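You operate a simulated robot arm through the tools that you are given. There is no shell and no other tool.

You run a simulated robot arm. Do the job below in one go: nothing can be reset, and whatever is moved stays where it is left.

## Task
Clamp the tee bracket in the vise and brush its rust off.
Fine: Wind the vise tight before you brush, fingers out of the jaws. Use the block brush and put it back. Then ease the vise and set the bracket on the bench middle; do not drop it. Set down upright: block brush, tee bracket. What is to be rubbed or washed off counts as gone when no trace of it is left.
Where things are to end (x, y in the base frame): tee bracket within 0.06 m of [0.49, 1.08].

It is judged by the outcome, as a careful person would: the job done as asked, and still so three seconds after it is handed in. It fails if anything else is knocked over, pushed out of place, dropped, spilled or broken.

## Robot
A 7-joint arm with a two-finger parallel gripper, fixed in place. Base frame: the origin is on the floor under the middle of its stand, x ahead of it, y to its left, z up. Lengths are in m, angles in degrees, forces in N, time in s.
It reaches about 1.479 m from its shoulder. Its first joint turns from -166.0 to 166.0 degrees. Payload 4.4 kg.
The tool frame sits at the grasp point between the pads (the TCP): z along the fingers, y along the line on which they close. The tips reach 0.023 m beyond it. The gripper opens to 0.094 m. The fingers are 0.038 m wide and 0.01 m thick; the gripper's body (0.054 by 0.096 m) begins 0.039 m behind the TCP.
Orientation is told as [roll, pitch, yaw] about the base's x, y, z axes, in that order, counted from this pose: with the fingers straight down and closing along the base's y, the tool's x points along the base's -x, its y along +y and its z along -z.

## Interface
- The arm moves only by the tool servo_tool. Its arguments are lists of equal length, an entry for each row: "jaw": the gripper command, from -1 (shut) to 1 (fully open), values between in proportion; "slide": the shift along the tool's x, y, z in units of 40 mm (1.0 is 40 mm), a list of three; "delta_rot": the turn, a rotation vector about the tool's x, y, z in units of 4 degrees (1.0 is 4 degrees), a list of three. In form: {"jaw": [jaw, ...], "slide": [[x, y, z], ...], "delta_rot": [[ax, ay, az], ...]}. A call has 1 to 20 rows; each row shifts and turns the commanded pose from where the row before left it, along the tool's axes as they then stand. A call with a number of a shift or a turn outside -1 to 1 is refused whole. Each row takes 0.2 s and may step no farther than 0.05 m and 8.6 degrees from the row before; otherwise, or with a gripper value out of range, the whole call is refused. A pose out of reach is approached as far as the arm can. The call stops where the force on the tool passes 40 N (or 10 N more than at its start, if that is more) or the arm is blocked; 0.2 s more then pass. Each finger travels about 0.072 m/s and halts on what it meets, pressing with about 23 N; the grip force reading is that of the motor and also rises with nothing between the fingers. The clock runs only during rows and for 0.2 s after the last one: add rows that do not move to give the fingers time. It gives the time, the measured TCP pose, the force on the tool (base axes), the opening and the grip force at its end, in the units of the frame above (readings bear some noise), with the torque about the TCP (base axes, N m) and any sound that the robot's microphone picked up, and new pictures: "show" is both (left out), scene, wrist or none.
- Cameras (640 x 400 px; columns grow to the right, rows downward): "scene" is fixed at [0.3995, 0.5013, 1.558]; the picture's right is [0.30, 0.95, 0.00], its down [0.04, -0.01, -1.00] and it looks along [-0.95, 0.30, -0.05] (base axes); focal length 214 px, centre (320, 200). "wrist" rides on the gripper at [0.086, 0.016, -0.075] in the tool frame; the picture's right is [-0.18, 0.98, 0.00], its down [-0.58, -0.11, -0.81] and it looks along [-0.79, -0.15, 0.59] (tool axes); focal length 243 px, centre (320, 200). There is no depth. A picture from a camera that has moved, and an enlarged one, comes with that camera's place and axes in the base frame and with its lens.
- inspect(camera, box): a new picture of the part [left, top, right, bottom] of that camera's present view, enlarged. The clock stands still meanwhile.
- hand_in(): hands the job in; it is judged then, once.

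Places have to be worked out from the pictures, the camera data and where the tool is seen. Open the gripper and draw the arm clear of the work before you hand the job in, unless the task says otherwise.

The tools are called after "Call:" as a command line: name --argument value ..., lists and objects as JSON in quotes. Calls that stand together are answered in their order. servo_tool: Moves the arm, as the interface text tells. Its arguments: {"type":"object","properties":{"jaw":{"type":"array","items":{"type":"number"}},"slide":{"type":"array","items":{"type":"array","items":{"type":"number"}}},"delta_rot":{"type":"array","items":{"type":"array","items":{"type":"number"}}},"show":{"type":"string","enum":["both","scene","wrist","none"]}},"required":["jaw","slide","delta_rot"]} The other tools are called the same way: inspect (camera, box) takes an enlarged picture of a part of a camera's view; hand_in () hands the job in.

At the start:

```text
time_s: 0.0
tool_pos: [0.6984, 0.4034, 1.4322]
tool_rot: [0.0, -0.1, -0.1]
force: [1.0, -0.5, 0.5]
moment: [-0.02, -0.02, 0.0]
finger_gap: 0.0939
gripper_force: 0.1
```

scene: 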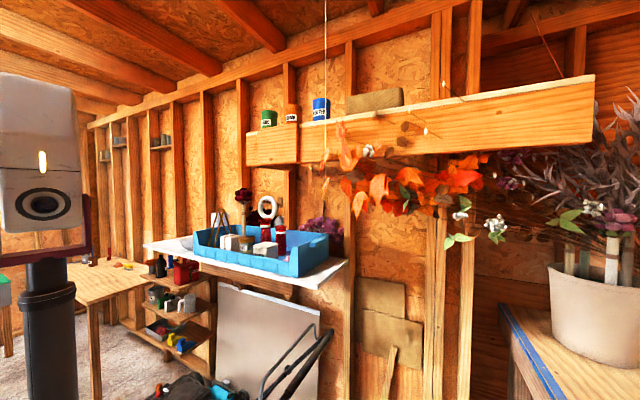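
wrist: 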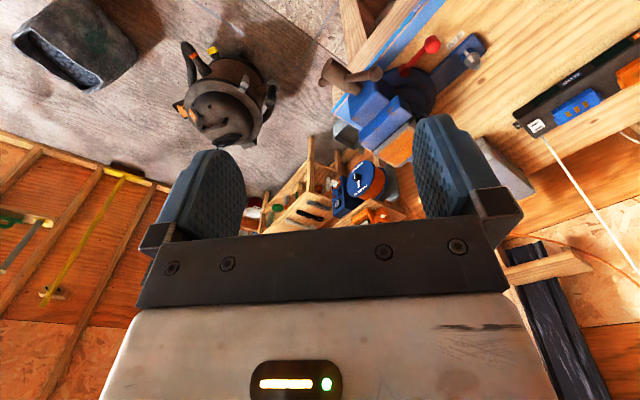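

I look first at the wrist view enlarged: it is upside down and shows a vise (blue) on a bench toward +y.

Call:
inspect --camera "wrist" --box '[300, 0, 640, 212]'

Call:
inspect --camera "scene" --box '[400, 200, 640, 400]'

```text
1.88 times, centred on (470, 106) of wrist
camera zoom: at [0.6114, 0.4198, 1.5065], right [0.18, 0.98, 0.0], down [0.58, -0.11, 0.81], along [0.79, -0.15, -0.59], focal length 457 px, centre (38, 377)
```

zoom: 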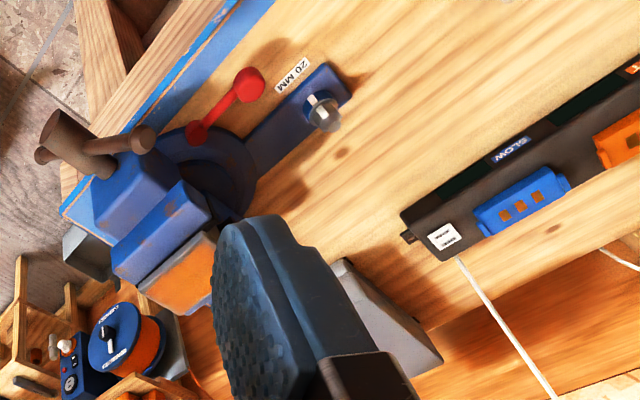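

```text
2.00 times, centred on (520, 300) of scene
camera zoom: at [0.3995, 0.5013, 1.558], right [0.3, 0.95, 0.0], down [0.04, -0.01, -1.0], along [-0.95, 0.3, -0.05], focal length 429 px, centre (-80, 0)
```

zoom: 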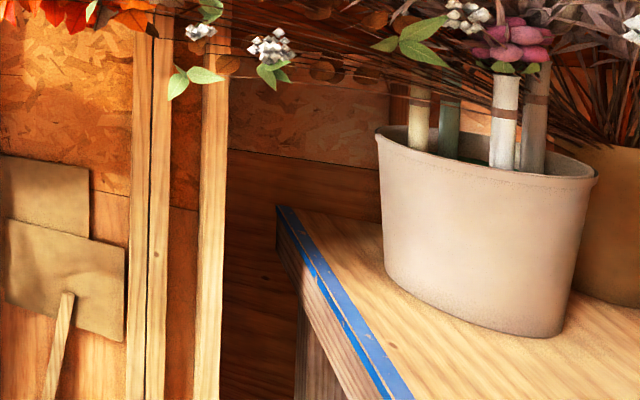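

The bench lies to +y. I turn the tool in place about its vertical axis so the wrist camera faces the bench.

Call:
servo_tool --jaw '[1, 1, 1, 1, 1, 1, 1, 1, 1, 1, 1, 1, 1, 1, 1, 1, 1, 1]' --slide '[[0, 0, 0], [0, 0, 0], [0, 0, 0], [0, 0, 0], [0, 0, 0], [0, 0, 0], [0, 0, 0], [0, 0, 0], [0, 0, 0], [0, 0, 0], [0, 0, 0], [0, 0, 0], [0, 0, 0], [0, 0, 0], [0, 0, 0], [0, 0, 0], [0, 0, 0], [0, 0, 0]]' --delta_rot '[[0, 0, -1], [0, 0, -1], [0, 0, -1], [0, 0, -1], [0, 0, -1], [0, 0, -1], [0, 0, -1], [0, 0, -1], [0, 0, -1], [0, 0, -1], [0, 0, -1], [0, 0, -1], [0, 0, -1], [0, 0, -1], [0, 0, -1], [0, 0, -1], [0, 0, -1], [0, 0, -1]]' --show "wrist"

```text
time_s: 3.8
tool_pos: [0.6979, 0.403, 1.4313]
tool_rot: [0.0, 0.0, 72.1]
force: [-0.2, -0.8, -0.1]
moment: [0.01, 0.02, 0.03]
finger_gap: 0.094
gripper_force: 0.1
camera wrist: at [0.6555, 0.3263, 1.5061], right [-0.88, 0.48, 0.0], down [0.28, 0.52, 0.81], along [0.38, 0.71, -0.59], focal length 243 px, centre (320, 200)
```

wrist: 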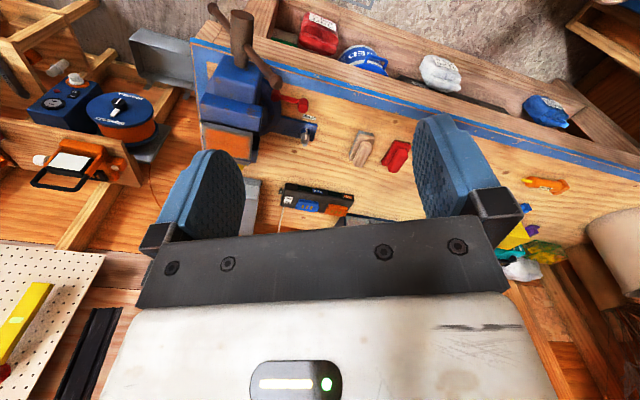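

The bench with the vise (far left in this upside-down view), a block-like brush and red piece are visible. I finish the turn to yaw 90 and shift toward −x to get the bench middle in view.

Call:
servo_tool --jaw '[1, 1, 1, 1, 1, 1, 1, 1, 1, 1, 1]' --slide '[[0, 0, 0], [0, 0, 0], [0, 0, 0], [0, 0, 0], [0, 0, 0], [0, 1, 0], [0, 1, 0], [0, 1, 0], [0, 1, 0], [0, 1, 0], [0, 0, 0]]' --delta_rot '[[0, 0, -1], [0, 0, -1], [0, 0, -1], [0, 0, -1], [0, 0, -0.475], [0, 0, 0], [0, 0, 0], [0, 0, 0], [0, 0, 0], [0, 0, 0], [0, 0, 0]]' --show "wrist"

```text
time_s: 6.2
tool_pos: [0.4974, 0.4048, 1.4301]
tool_rot: [0.0, 0.0, 90.0]
force: [-0.1, 0.5, -0.2]
moment: [-0.03, -0.01, 0.0]
finger_gap: 0.094
gripper_force: 0.1
camera wrist: at [0.4815, 0.3183, 1.5036], right [-0.98, 0.18, 0.0], down [0.11, 0.58, 0.81], along [0.15, 0.79, -0.59], focal length 243 px, centre (320, 200)
```

wrist: 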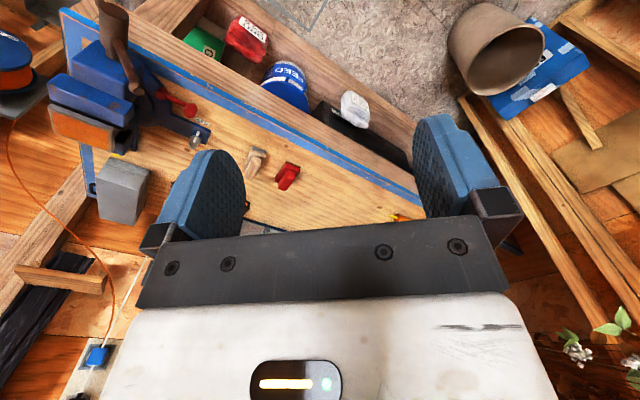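

The tool now faces the bench. I move 0.24 m forward (+y) at the present height to see the bench top more steeply.

Call:
servo_tool --jaw '[1, 1, 1, 1, 1, 1, 1]' --slide '[[-1, 0, 0], [-1, 0, 0], [-1, 0, 0], [-1, 0, 0], [-1, 0, 0], [-1, 0, 0], [0, 0, 0]]' --delta_rot '[[0, 0, 0], [0, 0, 0], [0, 0, 0], [0, 0, 0], [0, 0, 0], [0, 0, 0], [0, 0, 0]]' --show "both"

```text
time_s: 7.8
tool_pos: [0.4993, 0.6442, 1.433]
tool_rot: [0.0, 0.0, 90.1]
force: [0.3, 0.2, 0.0]
moment: [0.01, 0.0, -0.01]
finger_gap: 0.094
gripper_force: 0.0
camera wrist: at [0.4815, 0.5571, 1.5077], right [-0.98, 0.18, 0.0], down [0.11, 0.58, 0.81], along [0.15, 0.79, -0.59], focal length 243 px, centre (320, 200)
```

scene: 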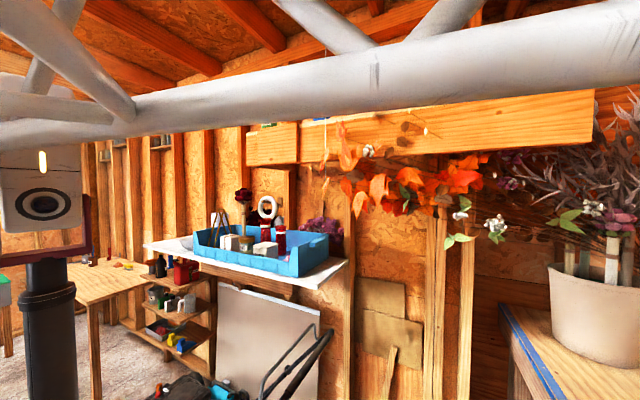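
wrist: 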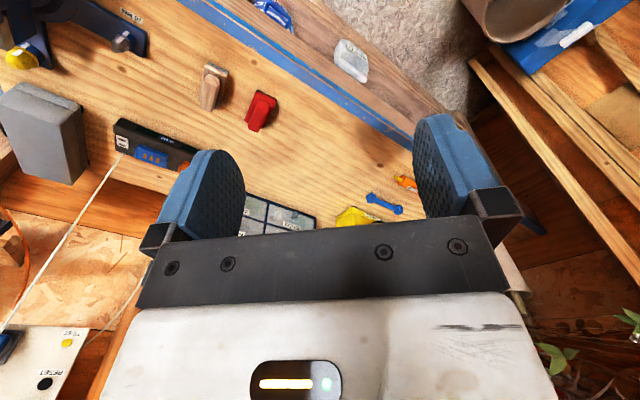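

I enlarge the part of the bench with the vise, brush-like and red items.

Call:
inspect --camera "wrist" --box '[0, 0, 320, 200]'

Call:
inspect --camera "wrist" --box '[230, 60, 470, 240]'

```text
2.00 times, centred on (160, 100) of wrist
camera zoom: at [0.4815, 0.5571, 1.5077], right [-0.98, 0.18, 0.0], down [0.11, 0.58, 0.81], along [0.15, 0.79, -0.59], focal length 485 px, centre (640, 400)
```

zoom: 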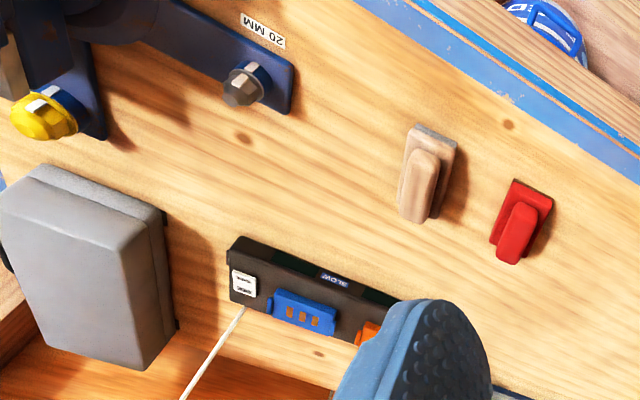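

```text
2.22 times, centred on (350, 150) of wrist
camera zoom: at [0.4815, 0.5571, 1.5077], right [-0.98, 0.18, 0.0], down [0.11, 0.58, 0.81], along [0.15, 0.79, -0.59], focal length 539 px, centre (253, 311)
```

zoom: 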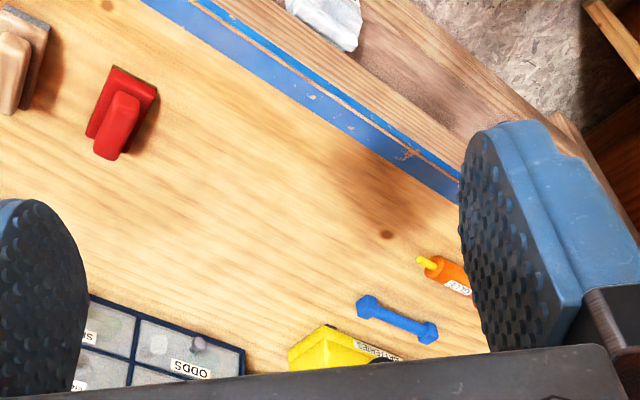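

Two handheld items (a wooden block brush and a red one) lie on the bench; the bench edge runs diagonally. The bracket isn't identified yet, so I go look at the vise end with the tool turned square to the bench (yaw ≈ 41).

Call:
servo_tool --jaw '[1, 1, 1, 1, 1, 1, 1, 1, 1, 1, 1, 1, 1, 1, 1, 1, 1, 1, 1]' --slide '[[0.8, -0.83, 0], [0.8, -0.83, 0], [0.8, -0.83, 0], [0.8, -0.83, 0], [0.8, -0.83, 0], [0.8, -0.83, 0], [0, 0, 0], [0, 0, 0], [0, 0, 0], [0, 0, 0], [0, 0, 0], [0, 0, 0], [0, 0, 0], [0, 0, 0], [0, 0, 0], [0, 0, 0], [0, 0, 0], [0, 0, 0], [0, 0, 0]]' --delta_rot '[[0, 0, 0], [0, 0, 0], [0, 0, 0], [0, 0, 0], [0, 0, 0], [0, 0, 0], [0, 0, 1], [0, 0, 1], [0, 0, 1], [0, 0, 1], [0, 0, 1], [0, 0, 1], [0, 0, 1], [0, 0, 1], [0, 0, 1], [0, 0, 1], [0, 0, 1], [0, 0, 1], [0, 0, 0.25]]' --show "wrist"

Call:
inspect --camera "wrist" --box '[160, 0, 480, 200]'

```text
time_s: 11.8
tool_pos: [0.6961, 0.4521, 1.4318]
tool_rot: [-0.1, 0.1, 40.9]
force: [0.0, 0.5, 0.7]
moment: [0.02, 0.03, -0.02]
finger_gap: 0.0939
gripper_force: 0.0
camera wrist: at [0.6209, 0.4077, 1.5068], right [-0.5, 0.86, 0.0], down [0.51, 0.3, 0.81], along [0.7, 0.41, -0.59], focal length 243 px, centre (320, 200)
```

wrist: 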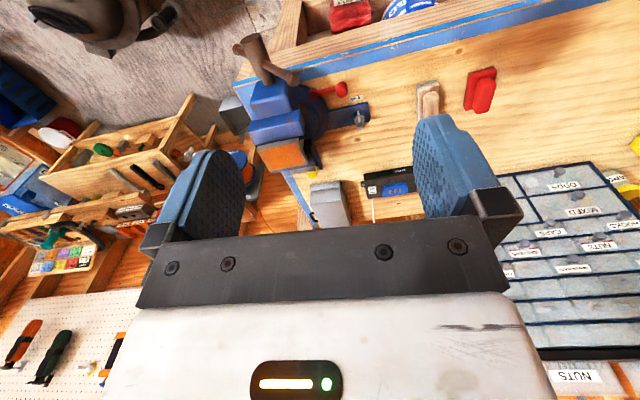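

```text
2.00 times, centred on (320, 100) of wrist
camera zoom: at [0.6209, 0.4077, 1.5068], right [-0.5, 0.86, 0.0], down [0.51, 0.3, 0.81], along [0.7, 0.41, -0.59], focal length 485 px, centre (320, 400)
```

zoom: 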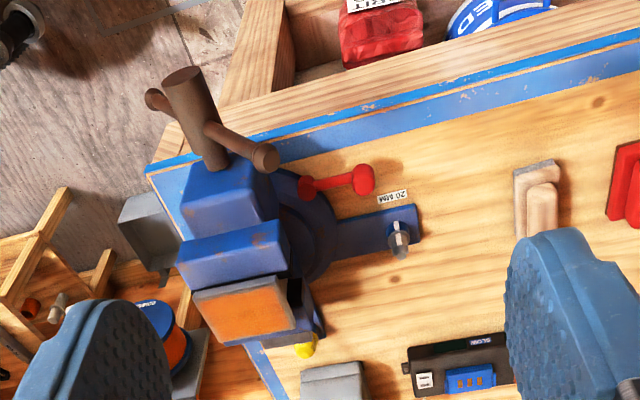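

The vise (blue) with its brown screw handle and red lever is in view. I enlarge it further to understand its parts.

Call:
inspect --camera "wrist" --box '[220, 20, 380, 120]'

Call:
inspect --camera "wrist" --box '[210, 100, 450, 250]'

Call:
inspect --camera "wrist" --box '[480, 100, 640, 360]'

```text
4.00 times, centred on (300, 70) of wrist
camera zoom: at [0.6209, 0.4077, 1.5068], right [-0.5, 0.86, 0.0], down [0.51, 0.3, 0.81], along [0.7, 0.41, -0.59], focal length 970 px, centre (400, 720)
```

zoom: 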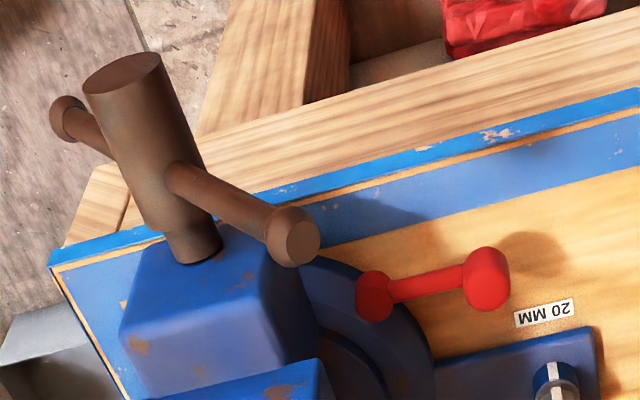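

```text
2.67 times, centred on (330, 175) of wrist
camera zoom: at [0.6209, 0.4077, 1.5068], right [-0.5, 0.86, 0.0], down [0.51, 0.3, 0.81], along [0.7, 0.41, -0.59], focal length 647 px, centre (293, 267)
```

zoom: 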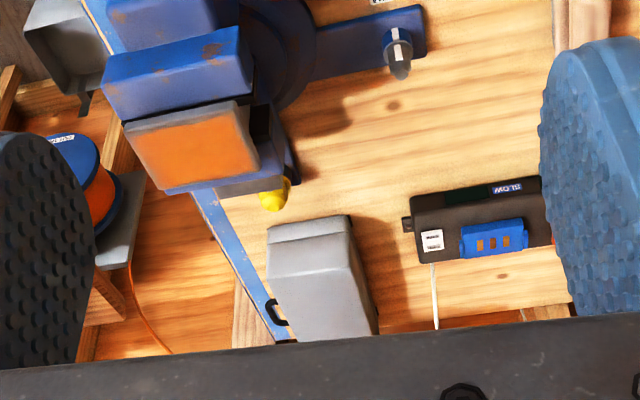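

```text
1.54 times, centred on (560, 230) of wrist
camera zoom: at [0.6209, 0.4077, 1.5068], right [-0.5, 0.86, 0.0], down [0.51, 0.3, 0.81], along [0.7, 0.41, -0.59], focal length 373 px, centre (-49, 154)
```

zoom: 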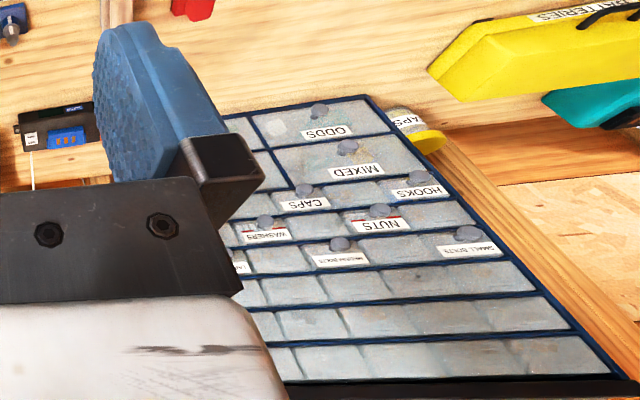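

I zoom in on the wooden and red items on the bench.

Call:
inspect --camera "wrist" --box '[400, 50, 520, 125]'

Call:
inspect --camera "wrist" --box '[520, 0, 640, 200]'

Call:
inspect --camera "wrist" --box '[0, 0, 260, 160]'

```text
5.33 times, centred on (460, 88) of wrist
camera zoom: at [0.6209, 0.4077, 1.5068], right [-0.5, 0.86, 0.0], down [0.51, 0.3, 0.81], along [0.7, 0.41, -0.59], focal length 1294 px, centre (-427, 800)
```

zoom: 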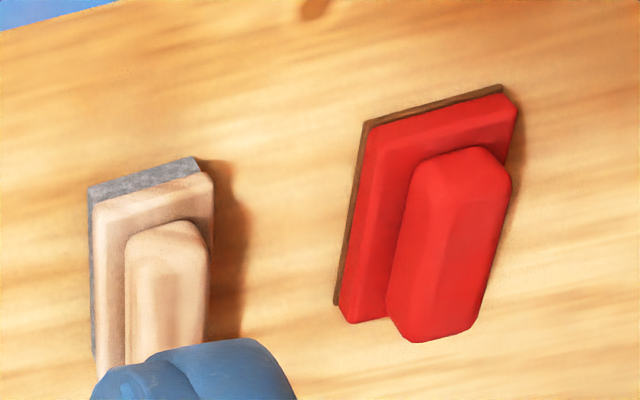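

```text
2.00 times, centred on (580, 100) of wrist
camera zoom: at [0.6209, 0.4077, 1.5068], right [-0.5, 0.86, 0.0], down [0.51, 0.3, 0.81], along [0.7, 0.41, -0.59], focal length 485 px, centre (-200, 400)
```

zoom: 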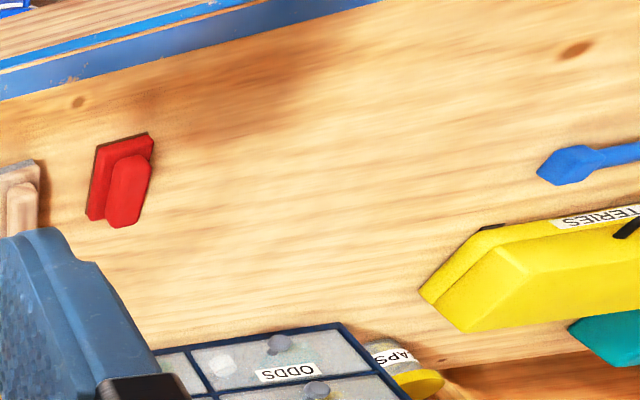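

```text
2.46 times, centred on (130, 80) of wrist
camera zoom: at [0.6209, 0.4077, 1.5068], right [-0.5, 0.86, 0.0], down [0.51, 0.3, 0.81], along [0.7, 0.41, -0.59], focal length 597 px, centre (788, 495)
```

zoom: 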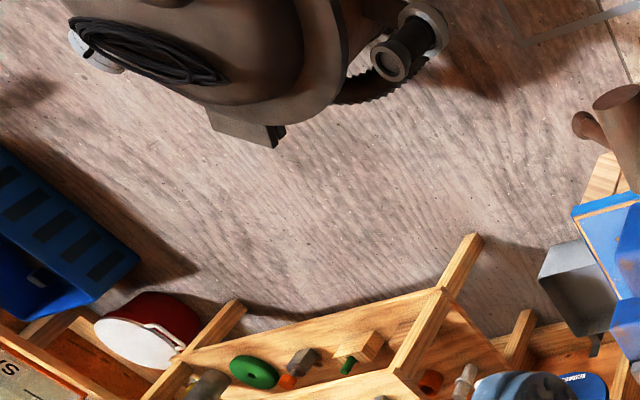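

The wooden piece with thick grey bristles is the block brush; the red one has a thin brown pad (a sanding block). I travel 0.4 m along the bench to search for the tee bracket.

Call:
servo_tool --jaw '[1, 1, 1, 1, 1, 1, 1, 1, 1, 1, 1]' --slide '[[0, 1, 0], [0, 1, 0], [0, 1, 0], [0, 1, 0], [0, 1, 0], [0, 1, 0], [0, 1, 0], [0, 1, 0], [0, 1, 0], [0, 1, 0], [0, 0, 0]]' --delta_rot '[[0, 0, 0], [0, 0, 0], [0, 0, 0], [0, 0, 0], [0, 0, 0], [0, 0, 0], [0, 0, 0], [0, 0, 0], [0, 0, 0], [0, 0, 0], [0, 0, 0]]' --show "wrist"

Call:
inspect --camera "wrist" --box '[320, 0, 640, 200]'

Call:
inspect --camera "wrist" --box '[0, 0, 320, 200]'

```text
time_s: 14.2
tool_pos: [0.4346, 0.7546, 1.4309]
tool_rot: [0.0, 0.0, 40.9]
force: [-0.2, -0.3, 0.1]
moment: [0.03, -0.01, 0.01]
finger_gap: 0.0939
gripper_force: 0.0
camera wrist: at [0.359, 0.7086, 1.5054], right [-0.5, 0.86, 0.0], down [0.51, 0.3, 0.81], along [0.7, 0.41, -0.59], focal length 243 px, centre (320, 200)
```

wrist: 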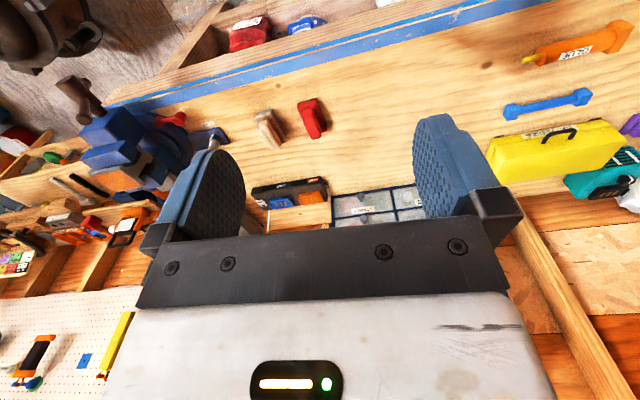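

```text
2.00 times, centred on (480, 100) of wrist
camera zoom: at [0.359, 0.7086, 1.5054], right [-0.5, 0.86, 0.0], down [0.51, 0.3, 0.81], along [0.7, 0.41, -0.59], focal length 485 px, centre (0, 400)
```

zoom: 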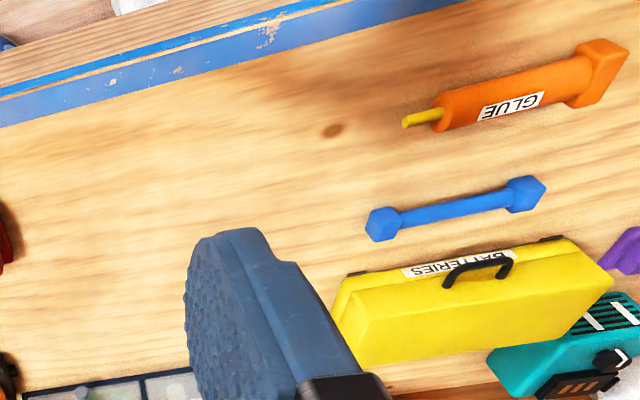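

```text
2.00 times, centred on (160, 100) of wrist
camera zoom: at [0.359, 0.7086, 1.5054], right [-0.5, 0.86, 0.0], down [0.51, 0.3, 0.81], along [0.7, 0.41, -0.59], focal length 485 px, centre (640, 400)
```

zoom: 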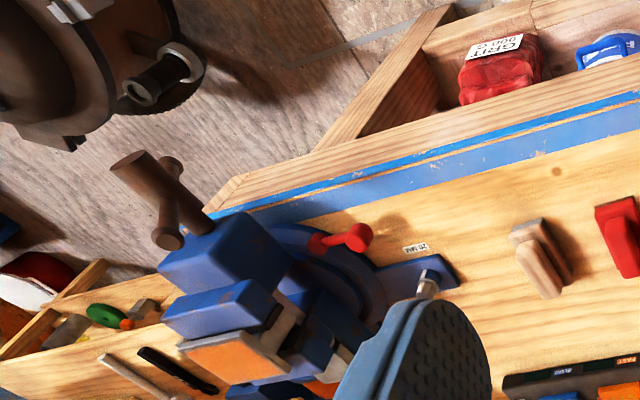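

An orange-faced grey plate shows at the vise jaws — possibly the rusty bracket. I move closer to the vise and turn toward it for a better view.

Call:
servo_tool --jaw '[1, 1, 1, 1, 1, 1, 1, 1, 1, 1]' --slide '[[-0.378, -0.899, 0.222], [-0.378, -0.899, 0.222], [-0.378, -0.899, 0.222], [-0.378, -0.899, 0.222], [-0.378, -0.899, 0.222], [-0.378, -0.899, 0.222], [-0.378, -0.899, 0.222], [-0.378, -0.899, 0.222], [-0.378, -0.899, 0.222], [0, 0, 0]]' --delta_rot '[[0, 0, 1], [0, 0, 1], [0, 0, 1], [0, 0, 1], [0, 0, 1], [0, 0, 1], [0, 0, 1], [0, 0, 1], [0, 0, 1], [0, 0, 1]]' --show "wrist"

```text
time_s: 16.4
tool_pos: [0.692, 0.5223, 1.3511]
tool_rot: [0.0, -0.1, 0.8]
force: [-0.2, 0.2, -0.2]
moment: [-0.02, -0.01, -0.01]
finger_gap: 0.0939
gripper_force: 0.0
camera wrist: at [0.6051, 0.537, 1.4254], right [0.17, 0.99, 0.0], down [0.58, -0.1, 0.81], along [0.79, -0.14, -0.59], focal length 243 px, centre (320, 200)
```

wrist: 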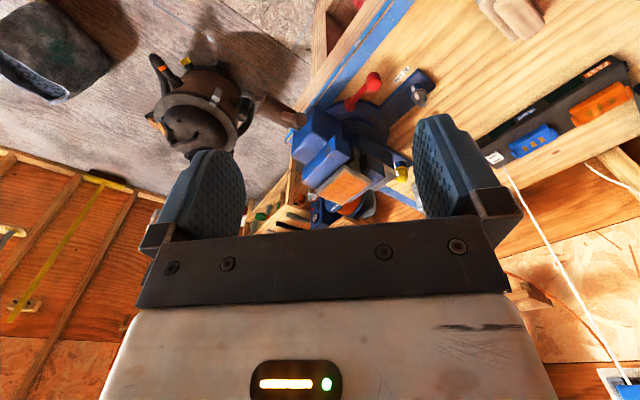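

The vise is between the fingers now; I enlarge it.

Call:
inspect --camera "wrist" --box '[250, 60, 442, 230]'

```text
2.35 times, centred on (346, 145) of wrist
camera zoom: at [0.6051, 0.537, 1.4254], right [0.17, 0.99, 0.0], down [0.58, -0.1, 0.81], along [0.79, -0.14, -0.59], focal length 571 px, centre (259, 329)
```

zoom: 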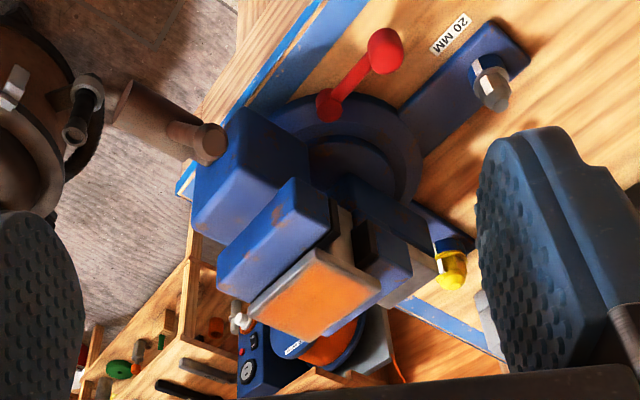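

By triangulation the orange-rust plate sits at about (0.973, 0.52, 1.125), square to the bench, apparently the tee bracket's flange standing in the open jaws. I move to look at the jaws from the side, from the bench's middle.

Call:
servo_tool --jaw '[1, 1, 1, 1, 1, 1, 1, 1, 1, 1, 1, 1, 1, 1, 1, 1, 1]' --slide '[[-0.617, 0.7, 0.4], [-0.617, 0.7, 0.4], [-0.617, 0.7, 0.4], [-0.617, 0.7, 0.4], [-0.617, 0.7, 0.4], [-0.617, 0.7, 0.4], [0, 0, 0], [0, 0, 0], [0, 0, 0], [0, 0, 0], [0, 0, 0], [0, 0, 0], [0, 0, 0], [0, 0, 0], [0, 0, 0], [0, 0, 0], [0, 0, 0]]' --delta_rot '[[0, 0, 0], [0, 0, 0], [0, 0, 0], [0, 0, 0], [0, 0, 0], [0, 0, 0], [0, 0, 1], [0, 0, 1], [0, 0, 1], [0, 0, 1], [0, 0, 1], [0, 0, 1], [0, 0, 1], [0, 0, 1], [0, 0, 1], [0, 0, 0.5], [0, 0, 0]]' --show "wrist"

Call:
inspect --camera "wrist" --box '[230, 60, 422, 180]'

```text
time_s: 20.0
tool_pos: [0.8366, 0.6904, 1.2563]
tool_rot: [-0.1, -0.1, -37.1]
force: [-0.3, 0.7, 0.3]
moment: [0.0, -0.04, 0.02]
finger_gap: 0.0942
gripper_force: 0.0
camera wrist: at [0.777, 0.7567, 1.3305], right [0.74, 0.67, 0.0], down [0.4, -0.44, 0.81], along [0.54, -0.6, -0.59], focal length 243 px, centre (320, 200)
```

wrist: 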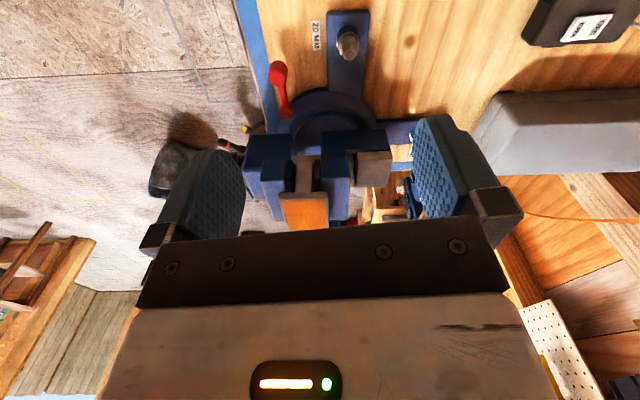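

```text
3.33 times, centred on (326, 120) of wrist
camera zoom: at [0.777, 0.7567, 1.3305], right [0.74, 0.67, 0.0], down [0.4, -0.44, 0.81], along [0.54, -0.6, -0.59], focal length 809 px, centre (300, 467)
```

zoom: 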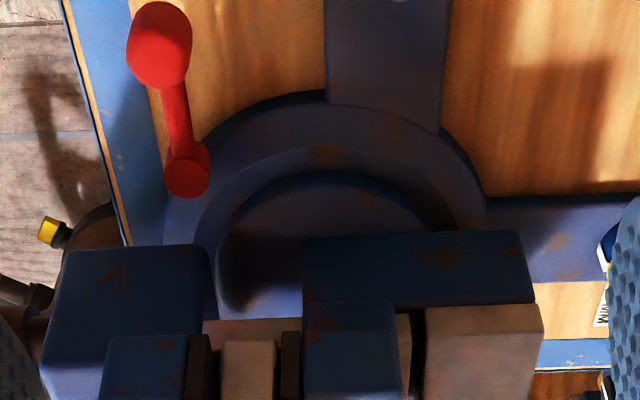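

I enlarge the jaws themselves.

Call:
inspect --camera "wrist" --box '[240, 125, 400, 235]'

```text
3.64 times, centred on (320, 180) of wrist
camera zoom: at [0.777, 0.7567, 1.3305], right [0.74, 0.67, 0.0], down [0.4, -0.44, 0.81], along [0.54, -0.6, -0.59], focal length 882 px, centre (320, 273)
```

zoom: 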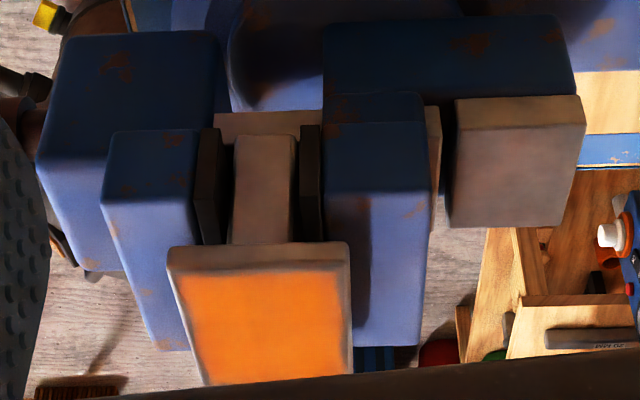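

Now it is clear: the bracket's stem (about 20 mm thick) stands between the dark jaw liners with a small gap each side, flange with orange rust on top. Next I go to view the screw handle from the front; first I rise and turn the tool back.

Call:
servo_tool --jaw '[1, 1, 1, 1, 1, 1, 1, 1, 1, 1, 1, 1, 1, 1, 1, 1, 1, 1, 1, 1]' --slide '[[0, 0, -0.15], [0, 0, -0.15], [0, 0, -0.15], [0, 0, -0.15], [0, 0, -0.15], [0, 0, -0.15], [0, 0, -0.15], [0, 0, -0.15], [0, 0, -0.15], [0, 0, -0.15], [0, 0, -0.15], [0, 0, -0.15], [0, 0, -0.15], [0, 0, -0.15], [0, 0, -0.15], [0, 0, 0], [0, 0, 0], [0, 0, 0], [0, 0, 0], [0, 0, 0]]' --delta_rot '[[0, 0, -1], [0, 0, -1], [0, 0, -1], [0, 0, -1], [0, 0, -1], [0, 0, -1], [0, 0, -1], [0, 0, -1], [0, 0, -1], [0, 0, -1], [0, 0, -1], [0, 0, -1], [0, 0, -1], [0, 0, -1], [0, 0, -1], [0, 0, -1], [0, 0, -1], [0, 0, -1], [0, 0, -1], [0, 0, -1]]' --show "none"

```text
time_s: 24.2
tool_pos: [0.8358, 0.6919, 1.3457]
tool_rot: [0.0, 0.0, 43.0]
force: [0.5, -0.2, 1.1]
moment: [-0.02, -0.03, 0.01]
finger_gap: 0.0943
gripper_force: 0.0
```

Now I move back over and in front of the vise handle, descending a little at the end.

Call:
servo_tool --jaw '[1, 1, 1, 1, 1, 1, 1, 1, 1, 1, 1, 1, 1, 1]' --slide '[[0.98, -0.497, 0], [0.98, -0.497, 0], [0.98, -0.497, 0], [0.98, -0.497, 0], [0.98, -0.497, 0], [0.98, -0.497, 0], [0.98, -0.497, 0], [0.98, -0.497, 0], [0.98, -0.497, 0], [0, 0, 0.9], [0, 0, 0.9], [0, 0, 0.9], [0, 0, 0], [0, 0, 0]]' --delta_rot '[[0, 0, 0], [0, 0, 0], [0, 0, 0], [0, 0, 0], [0, 0, 0], [0, 0, 0], [0, 0, 0], [0, 0, 0], [0, 0, 0], [0, 0, -1], [0, 0, -1], [0, 0, -0.25], [0, 0, 0], [0, 0, 0]]' --show "both"

Call:
inspect --camera "wrist" --box '[220, 20, 412, 140]'

```text
time_s: 27.2
tool_pos: [0.7013, 0.3208, 1.2367]
tool_rot: [0.0, -0.1, 51.8]
force: [0.1, -0.1, -0.3]
moment: [-0.02, 0.0, 0.0]
finger_gap: 0.0941
gripper_force: 0.1
camera wrist: at [0.6346, 0.2619, 1.3106], right [-0.66, 0.75, 0.0], down [0.44, 0.39, 0.81], along [0.61, 0.53, -0.59], focal length 243 px, centre (320, 200)
```

scene: 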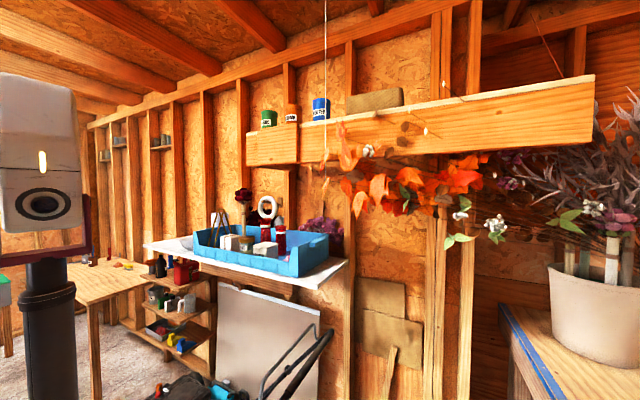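
wrist: 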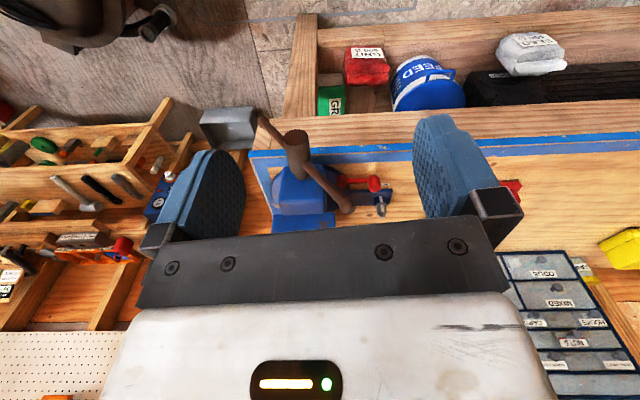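

```text
3.33 times, centred on (316, 80) of wrist
camera zoom: at [0.6346, 0.2619, 1.3106], right [-0.66, 0.75, 0.0], down [0.44, 0.39, 0.81], along [0.61, 0.53, -0.59], focal length 809 px, centre (333, 600)
```

zoom: 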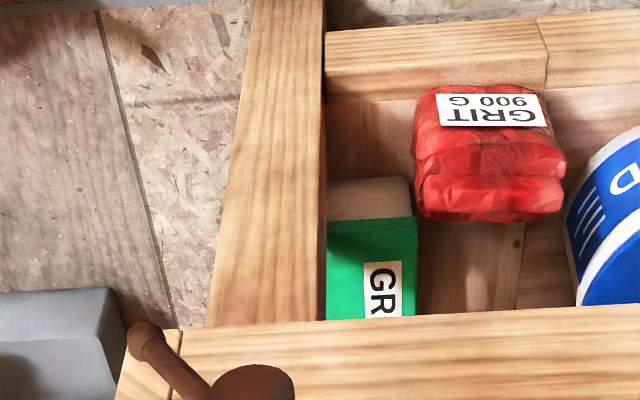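

I zoom in on the handle.

Call:
inspect --camera "wrist" --box '[220, 100, 412, 220]'

```text
3.33 times, centred on (316, 160) of wrist
camera zoom: at [0.6346, 0.2619, 1.3106], right [-0.66, 0.75, 0.0], down [0.44, 0.39, 0.81], along [0.61, 0.53, -0.59], focal length 809 px, centre (333, 333)
```

zoom: 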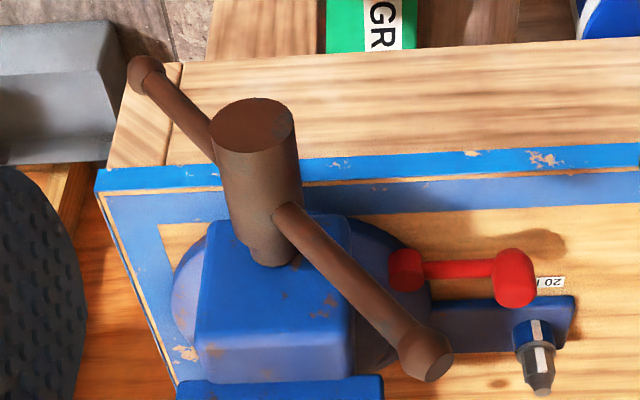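

Triangulating the three views: bar ends at about (0.814, 0.470, 1.124) and (0.918, 0.369, 0.920), screw axis through (0.866, 0.42, 1.022) along about 45° heading. I will approach the handle horizontally, so I now pitch the tool in place toward pointing along the screw axis.

Call:
servo_tool --jaw '[1, 1, 1, 1, 1, 1, 1, 1, 1, 1, 1, 1, 1]' --slide '[[0, 0, 0], [0, 0, 0], [0, 0, 0], [0, 0, 0], [0, 0, 0], [0, 0, 0], [0, 0, 0], [0, 0, 0], [0, 0, 0], [0, 0, 0], [0, 0, 0], [0, 0, 0], [0, 0, 0]]' --delta_rot '[[0, 0, 1], [0, 0, 0.7], [0, -1, 0], [0, -1, 0], [0, -1, 0], [0, -1, 0], [0, -1, 0], [0, -1, 0], [0, -1, 0], [0, -1, 0], [0, -1, 0], [0, -1, 0], [0, 0, 0]]' --show "both"

```text
time_s: 30.0
tool_pos: [0.7002, 0.3192, 1.2381]
tool_rot: [0.0, -40.0, 45.2]
force: [0.8, 0.0, -0.1]
moment: [0.01, -0.01, 0.01]
finger_gap: 0.0942
gripper_force: 0.0
camera wrist: at [0.6077, 0.2501, 1.2394], right [-0.6, 0.79, 0.12], down [0.03, -0.13, 0.99], along [0.8, 0.6, 0.06], focal length 243 px, centre (320, 200)
```

scene: 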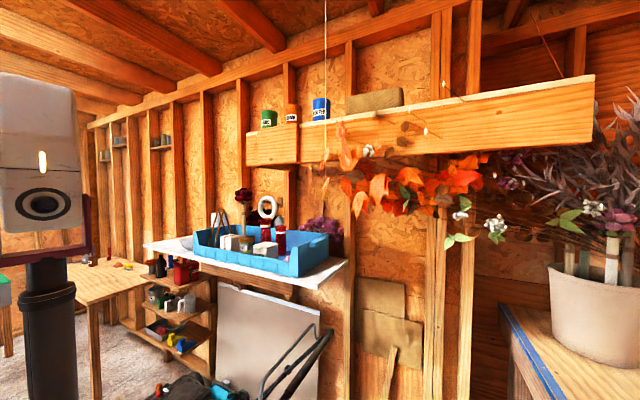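
wrist: 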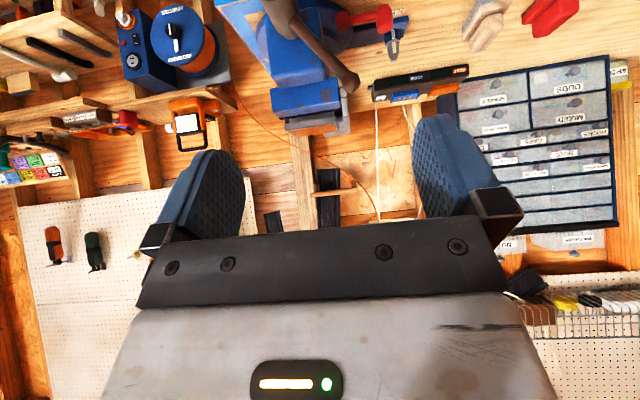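

The rotation works cleanly. I finish the pitch to horizontal, then roll so the pads will straddle the handle bar.

Call:
servo_tool --jaw '[1, 1, 1, 1, 1, 1, 1, 1, 1, 1, 1, 1, 1, 1]' --slide '[[0, 0, 0], [0, 0, 0], [0, 0, 0], [0, 0, 0], [0, 0, 0], [0, 0, 0], [0, 0, 0], [0, 0, 0], [0, 0, 0], [0, 0, 0], [0, 0, 0], [0, 0, 0], [0, 0, 0], [0, 0, 0]]' --delta_rot '[[0, -1, 0], [0, -1, 0], [0, -1, 0], [0, -1, 0], [0, -1, 0], [0, -1, 0], [0, -1, 0], [0, -1, 0], [0, -1, 0], [0, -1, 0], [0, -1, 0], [0, -1, 0], [0, -0.5, 0], [0, 0, 0]]' --show "wrist"

```text
time_s: 33.0
tool_pos: [0.7008, 0.3197, 1.2377]
tool_rot: [-175.6, -90.0, -139.5]
force: [0.3, 0.3, 0.4]
moment: [-0.01, -0.01, 0.02]
finger_gap: 0.0941
gripper_force: 0.1
camera wrist: at [0.6359, 0.2784, 1.1515], right [-0.7, 0.69, 0.18], down [-0.49, -0.65, 0.58], along [0.52, 0.31, 0.79], focal length 243 px, centre (320, 200)
```

wrist: 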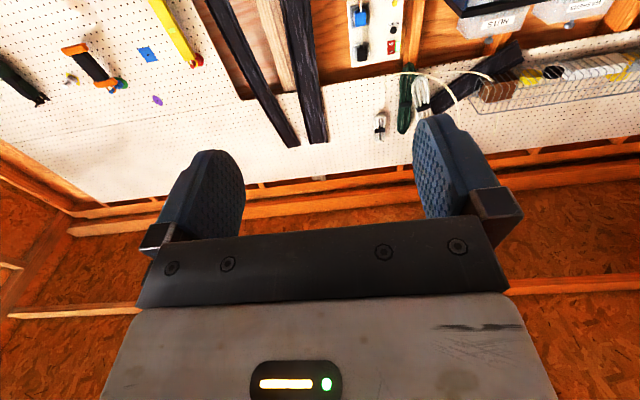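

The tool now points horizontally along the screw axis. I lower it to a standoff in front of the bar's lower arm and roll it to the bar's slant.

Call:
servo_tool --jaw '[1, 1, 1, 1, 1, 1, 1, 1, 1, 1, 1, 1, 1, 1, 1, 1, 1, 1]' --slide '[[0.9, -0.305, 0.2125], [0.9, -0.305, 0.2125], [0.9, -0.305, 0.2125], [0.9, -0.305, 0.2125], [0.9, -0.305, 0.2125], [0.9, -0.305, 0.2125], [0.9, -0.305, 0.2125], [0.9, -0.305, 0.2125], [0, 0, 0], [0, 0, 0], [0, 0, 0], [0, 0, 0], [0, 0, 0], [0, 0, 0], [0, 0, 0], [0, 0, 0], [0, 0, 0], [0, 0, 0]]' --delta_rot '[[0, 0, 0], [0, 0, 0], [0, 0, 0], [0, 0, 0], [0, 0, 0], [0, 0, 0], [0, 0, 0], [0, 0, 0], [0, 0, -1], [0, 0, -1], [0, 0, -1], [0, 0, -1], [0, 0, -1], [0, 0, -1], [0, 0, -1], [0, 0, -1], [0, 0, -0.85], [0, 0, 0]]' --show "both"

Call:
inspect --camera "wrist" --box '[180, 60, 480, 240]'

```text
time_s: 36.8
tool_pos: [0.8352, 0.2839, 0.98]
tool_rot: [-88.0, -59.2, 134.4]
force: [-0.9, -0.4, -0.7]
moment: [-0.01, 0.0, 0.0]
finger_gap: 0.0939
gripper_force: 0.1
out of reach, approached as far as the arm can: row 15, 16, 17
camera wrist: at [0.8047, 0.2069, 0.8982], right [-0.68, 0.64, -0.35], down [-0.7, -0.43, 0.57], along [0.22, 0.63, 0.75], focal length 243 px, centre (320, 200)
```

scene: 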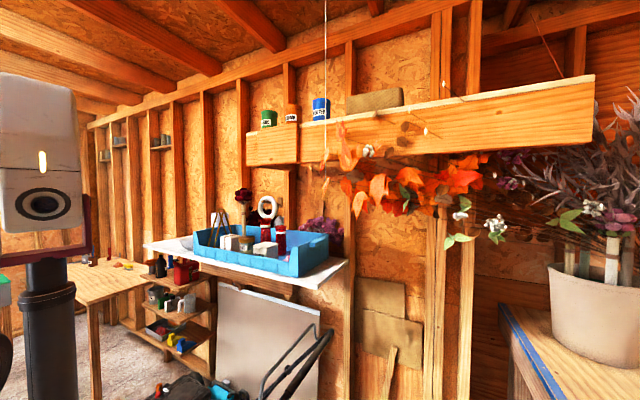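
wrist: 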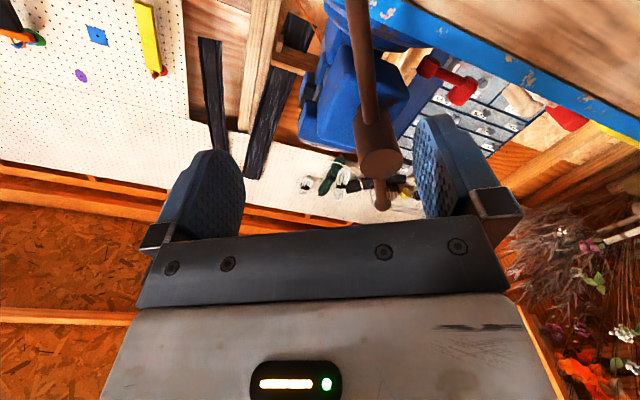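

```text
2.13 times, centred on (330, 150) of wrist
camera zoom: at [0.8047, 0.2069, 0.8982], right [-0.68, 0.64, -0.35], down [-0.7, -0.43, 0.57], along [0.22, 0.63, 0.75], focal length 518 px, centre (299, 307)
```

zoom: 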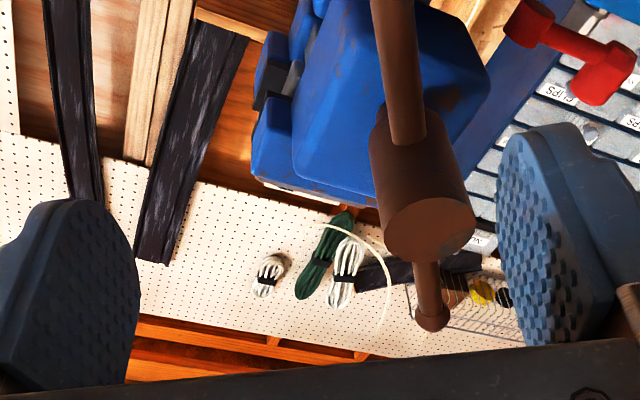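

The last few degrees of roll hit a joint limit, so the bottom side is awkward. Rolling the other way should be free, so I back the roll out, rise to the bar's upper-left arm, and will grip there with the camera outward.

Call:
servo_tool --jaw '[1, 1, 1, 1, 1, 1, 1, 1, 1, 1, 1, 1, 1, 1, 1, 1, 1, 1, 1, 1]' --slide '[[0, 0, 0], [0, 0, 0], [0, 0, 0], [0, 0, 0], [0, 0, 0], [0, 0, 0], [0, 0, 0], [0, 0, 0], [0, 0, 0], [-0.72, 0.51, 0], [-0.72, 0.51, 0], [-0.72, 0.51, 0], [-0.72, 0.51, 0], [-0.72, 0.51, 0], [0, 0, 0], [0, 0, 0], [0, 0, 0], [0, 0, 0], [0, 0, 0], [0, 0, 0]]' --delta_rot '[[0, 0, 1], [0, 0, 1], [0, 0, 1], [0, 0, 1], [0, 0, 1], [0, 0, 1], [0, 0, 1], [0, 0, 1], [0, 0, 0.85], [0, 0, 0], [0, 0, 0], [0, 0, 0], [0, 0, 0], [0, 0, 0], [0, 0, 1], [0, 0, 1], [0, 0, 1], [0, 0, 1], [0, 0, 1], [0, 0, 1]]' --show "none"

```text
time_s: 41.0
tool_pos: [0.7723, 0.347, 1.1312]
tool_rot: [87.9, -61.4, -41.8]
force: [-0.6, 0.0, 0.4]
moment: [0.01, 0.03, -0.04]
finger_gap: 0.0941
gripper_force: 0.2
```

Position is consistent with the reached pose being the new command. I keep rolling in place toward the upper-arm grip orientation.

Call:
servo_tool --jaw '[1, 1, 1, 1, 1, 1, 1, 1, 1, 1, 1, 1, 1, 1, 1, 1, 1, 1, 1, 1]' --slide '[[0, 0, 0], [0, 0, 0], [0, 0, 0], [0, 0, 0], [0, 0, 0], [0, 0, 0], [0, 0, 0], [0, 0, 0], [0, 0, 0], [0, 0, 0], [0, 0, 0], [0, 0, 0], [0, 0, 0], [0, 0, 0], [0, 0, 0], [0, 0, 0], [0, 0, 0], [0, 0, 0], [0, 0, 0], [0, 0, 0]]' --delta_rot '[[0, 0, 1], [0, 0, 1], [0, 0, 1], [0, 0, 1], [0, 0, 1], [0, 0, 1], [0, 0, 1], [0, 0, 1], [0, 0, 1], [0, 0, 1], [0, 0, 1], [0, 0, 1], [0, 0, 1], [0, 0, 1], [0, 0, 1], [0, 0, 1], [0, 0, 1], [0, 0, 1], [0, 0, 1], [0, 0, 1]]' --show "wrist"

```text
time_s: 45.2
tool_pos: [0.772, 0.3479, 1.1314]
tool_rot: [88.9, 18.7, -43.9]
force: [0.0, 0.6, -0.7]
moment: [-0.03, -0.04, -0.01]
finger_gap: 0.094
gripper_force: 0.2
camera wrist: at [0.6652, 0.3468, 1.1755], right [0.36, -0.33, 0.87], down [-0.19, -0.94, -0.27], along [0.91, -0.06, -0.4], focal length 243 px, centre (320, 200)
```

wrist: 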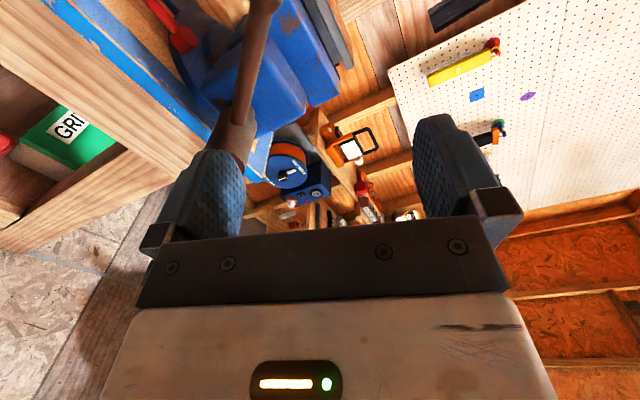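

No limit on this side. I roll the rest of the way to match the upper arm of the bar.

Call:
servo_tool --jaw '[1, 1, 1, 1, 1, 1, 1, 1, 1, 1]' --slide '[[0, 0, 0], [0, 0, 0], [0, 0, 0], [0, 0, 0], [0, 0, 0], [0, 0, 0], [0, 0, 0], [0, 0, 0], [0, 0, 0], [0, 0, 0]]' --delta_rot '[[0, 0, 1], [0, 0, 1], [0, 0, 1], [0, 0, 1], [0, 0, 1], [0, 0, 1], [0, 0, 1], [0, 0, 1], [0, 0, 1], [0, 0, 0]]' --show "wrist"

Call:
inspect --camera "wrist" --box '[160, 0, 480, 200]'

```text
time_s: 47.4
tool_pos: [0.7708, 0.3482, 1.1298]
tool_rot: [88.2, 54.7, -45.2]
force: [0.3, -0.2, -0.3]
moment: [0.0, 0.0, -0.01]
finger_gap: 0.094
gripper_force: 0.0
camera wrist: at [0.6943, 0.3199, 1.212], right [0.66, -0.62, 0.42], down [-0.39, -0.76, -0.52], along [0.64, 0.18, -0.74], focal length 243 px, centre (320, 200)
```

wrist: 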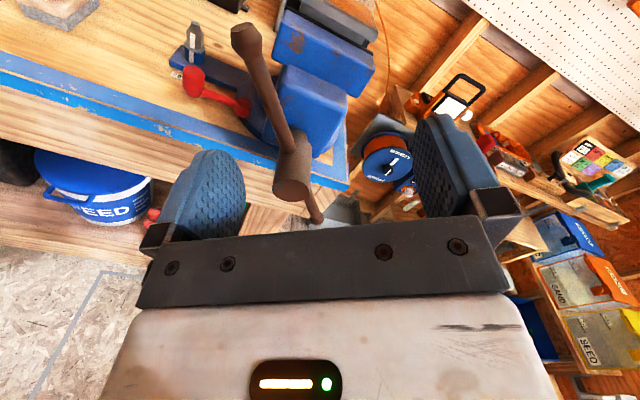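

```text
2.00 times, centred on (320, 100) of wrist
camera zoom: at [0.6943, 0.3199, 1.212], right [0.66, -0.62, 0.42], down [-0.39, -0.76, -0.52], along [0.64, 0.18, -0.74], focal length 485 px, centre (320, 400)
```

zoom: 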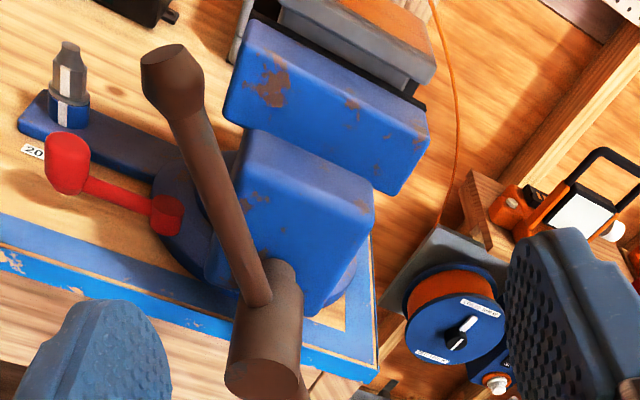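

The view matches my estimate of the bar to within a millimetre or two. I shift sideways to line the open pads up with the upper arm, then go in along the screw axis.

Call:
servo_tool --jaw '[1, 1, 1, 1, 1, 1, 1]' --slide '[[-0.085, -0.565, 0], [-0.085, -0.565, 0], [0, 0, 0.6], [0, 0, 0.6], [0, 0, 0.6], [0, 0, 0.6], [0, 0, 0]]' --delta_rot '[[0, 0, 0], [0, 0, 0], [0, 0, 0], [0, 0, 0], [0, 0, 0], [0, 0, 0], [0, 0, 0]]' --show "wrist"

Call:
inspect --camera "wrist" --box '[160, 40, 480, 240]'

```text
time_s: 49.0
tool_pos: [0.8131, 0.44, 1.098]
tool_rot: [88.2, 54.6, -45.2]
force: [-0.4, 0.5, 0.7]
moment: [0.02, 0.04, -0.02]
finger_gap: 0.0942
gripper_force: 0.1
camera wrist: at [0.7368, 0.4115, 1.1794], right [0.66, -0.62, 0.42], down [-0.38, -0.76, -0.52], along [0.64, 0.18, -0.74], focal length 243 px, centre (320, 200)
```

wrist: 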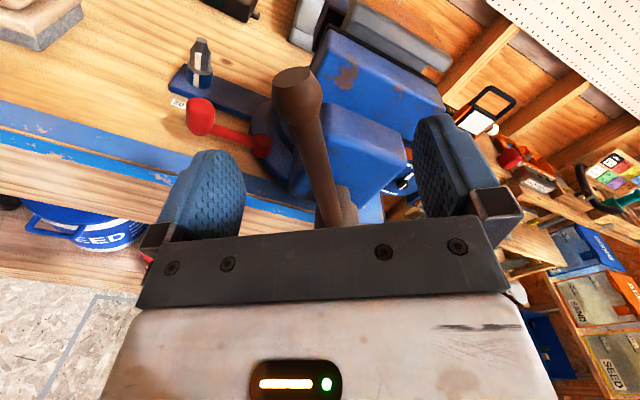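

```text
2.00 times, centred on (320, 140) of wrist
camera zoom: at [0.7368, 0.4115, 1.1794], right [0.66, -0.62, 0.42], down [-0.38, -0.76, -0.52], along [0.64, 0.18, -0.74], focal length 485 px, centre (320, 320)
```

zoom: 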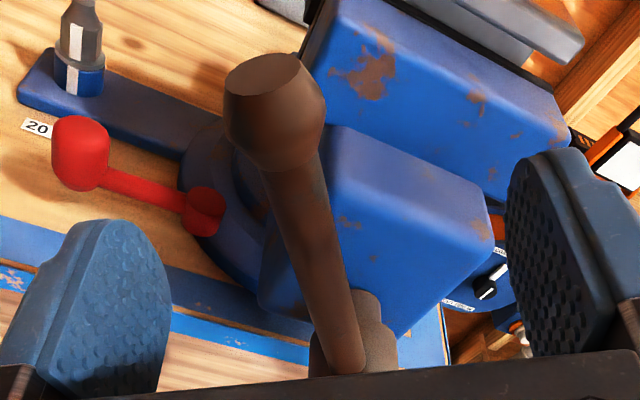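

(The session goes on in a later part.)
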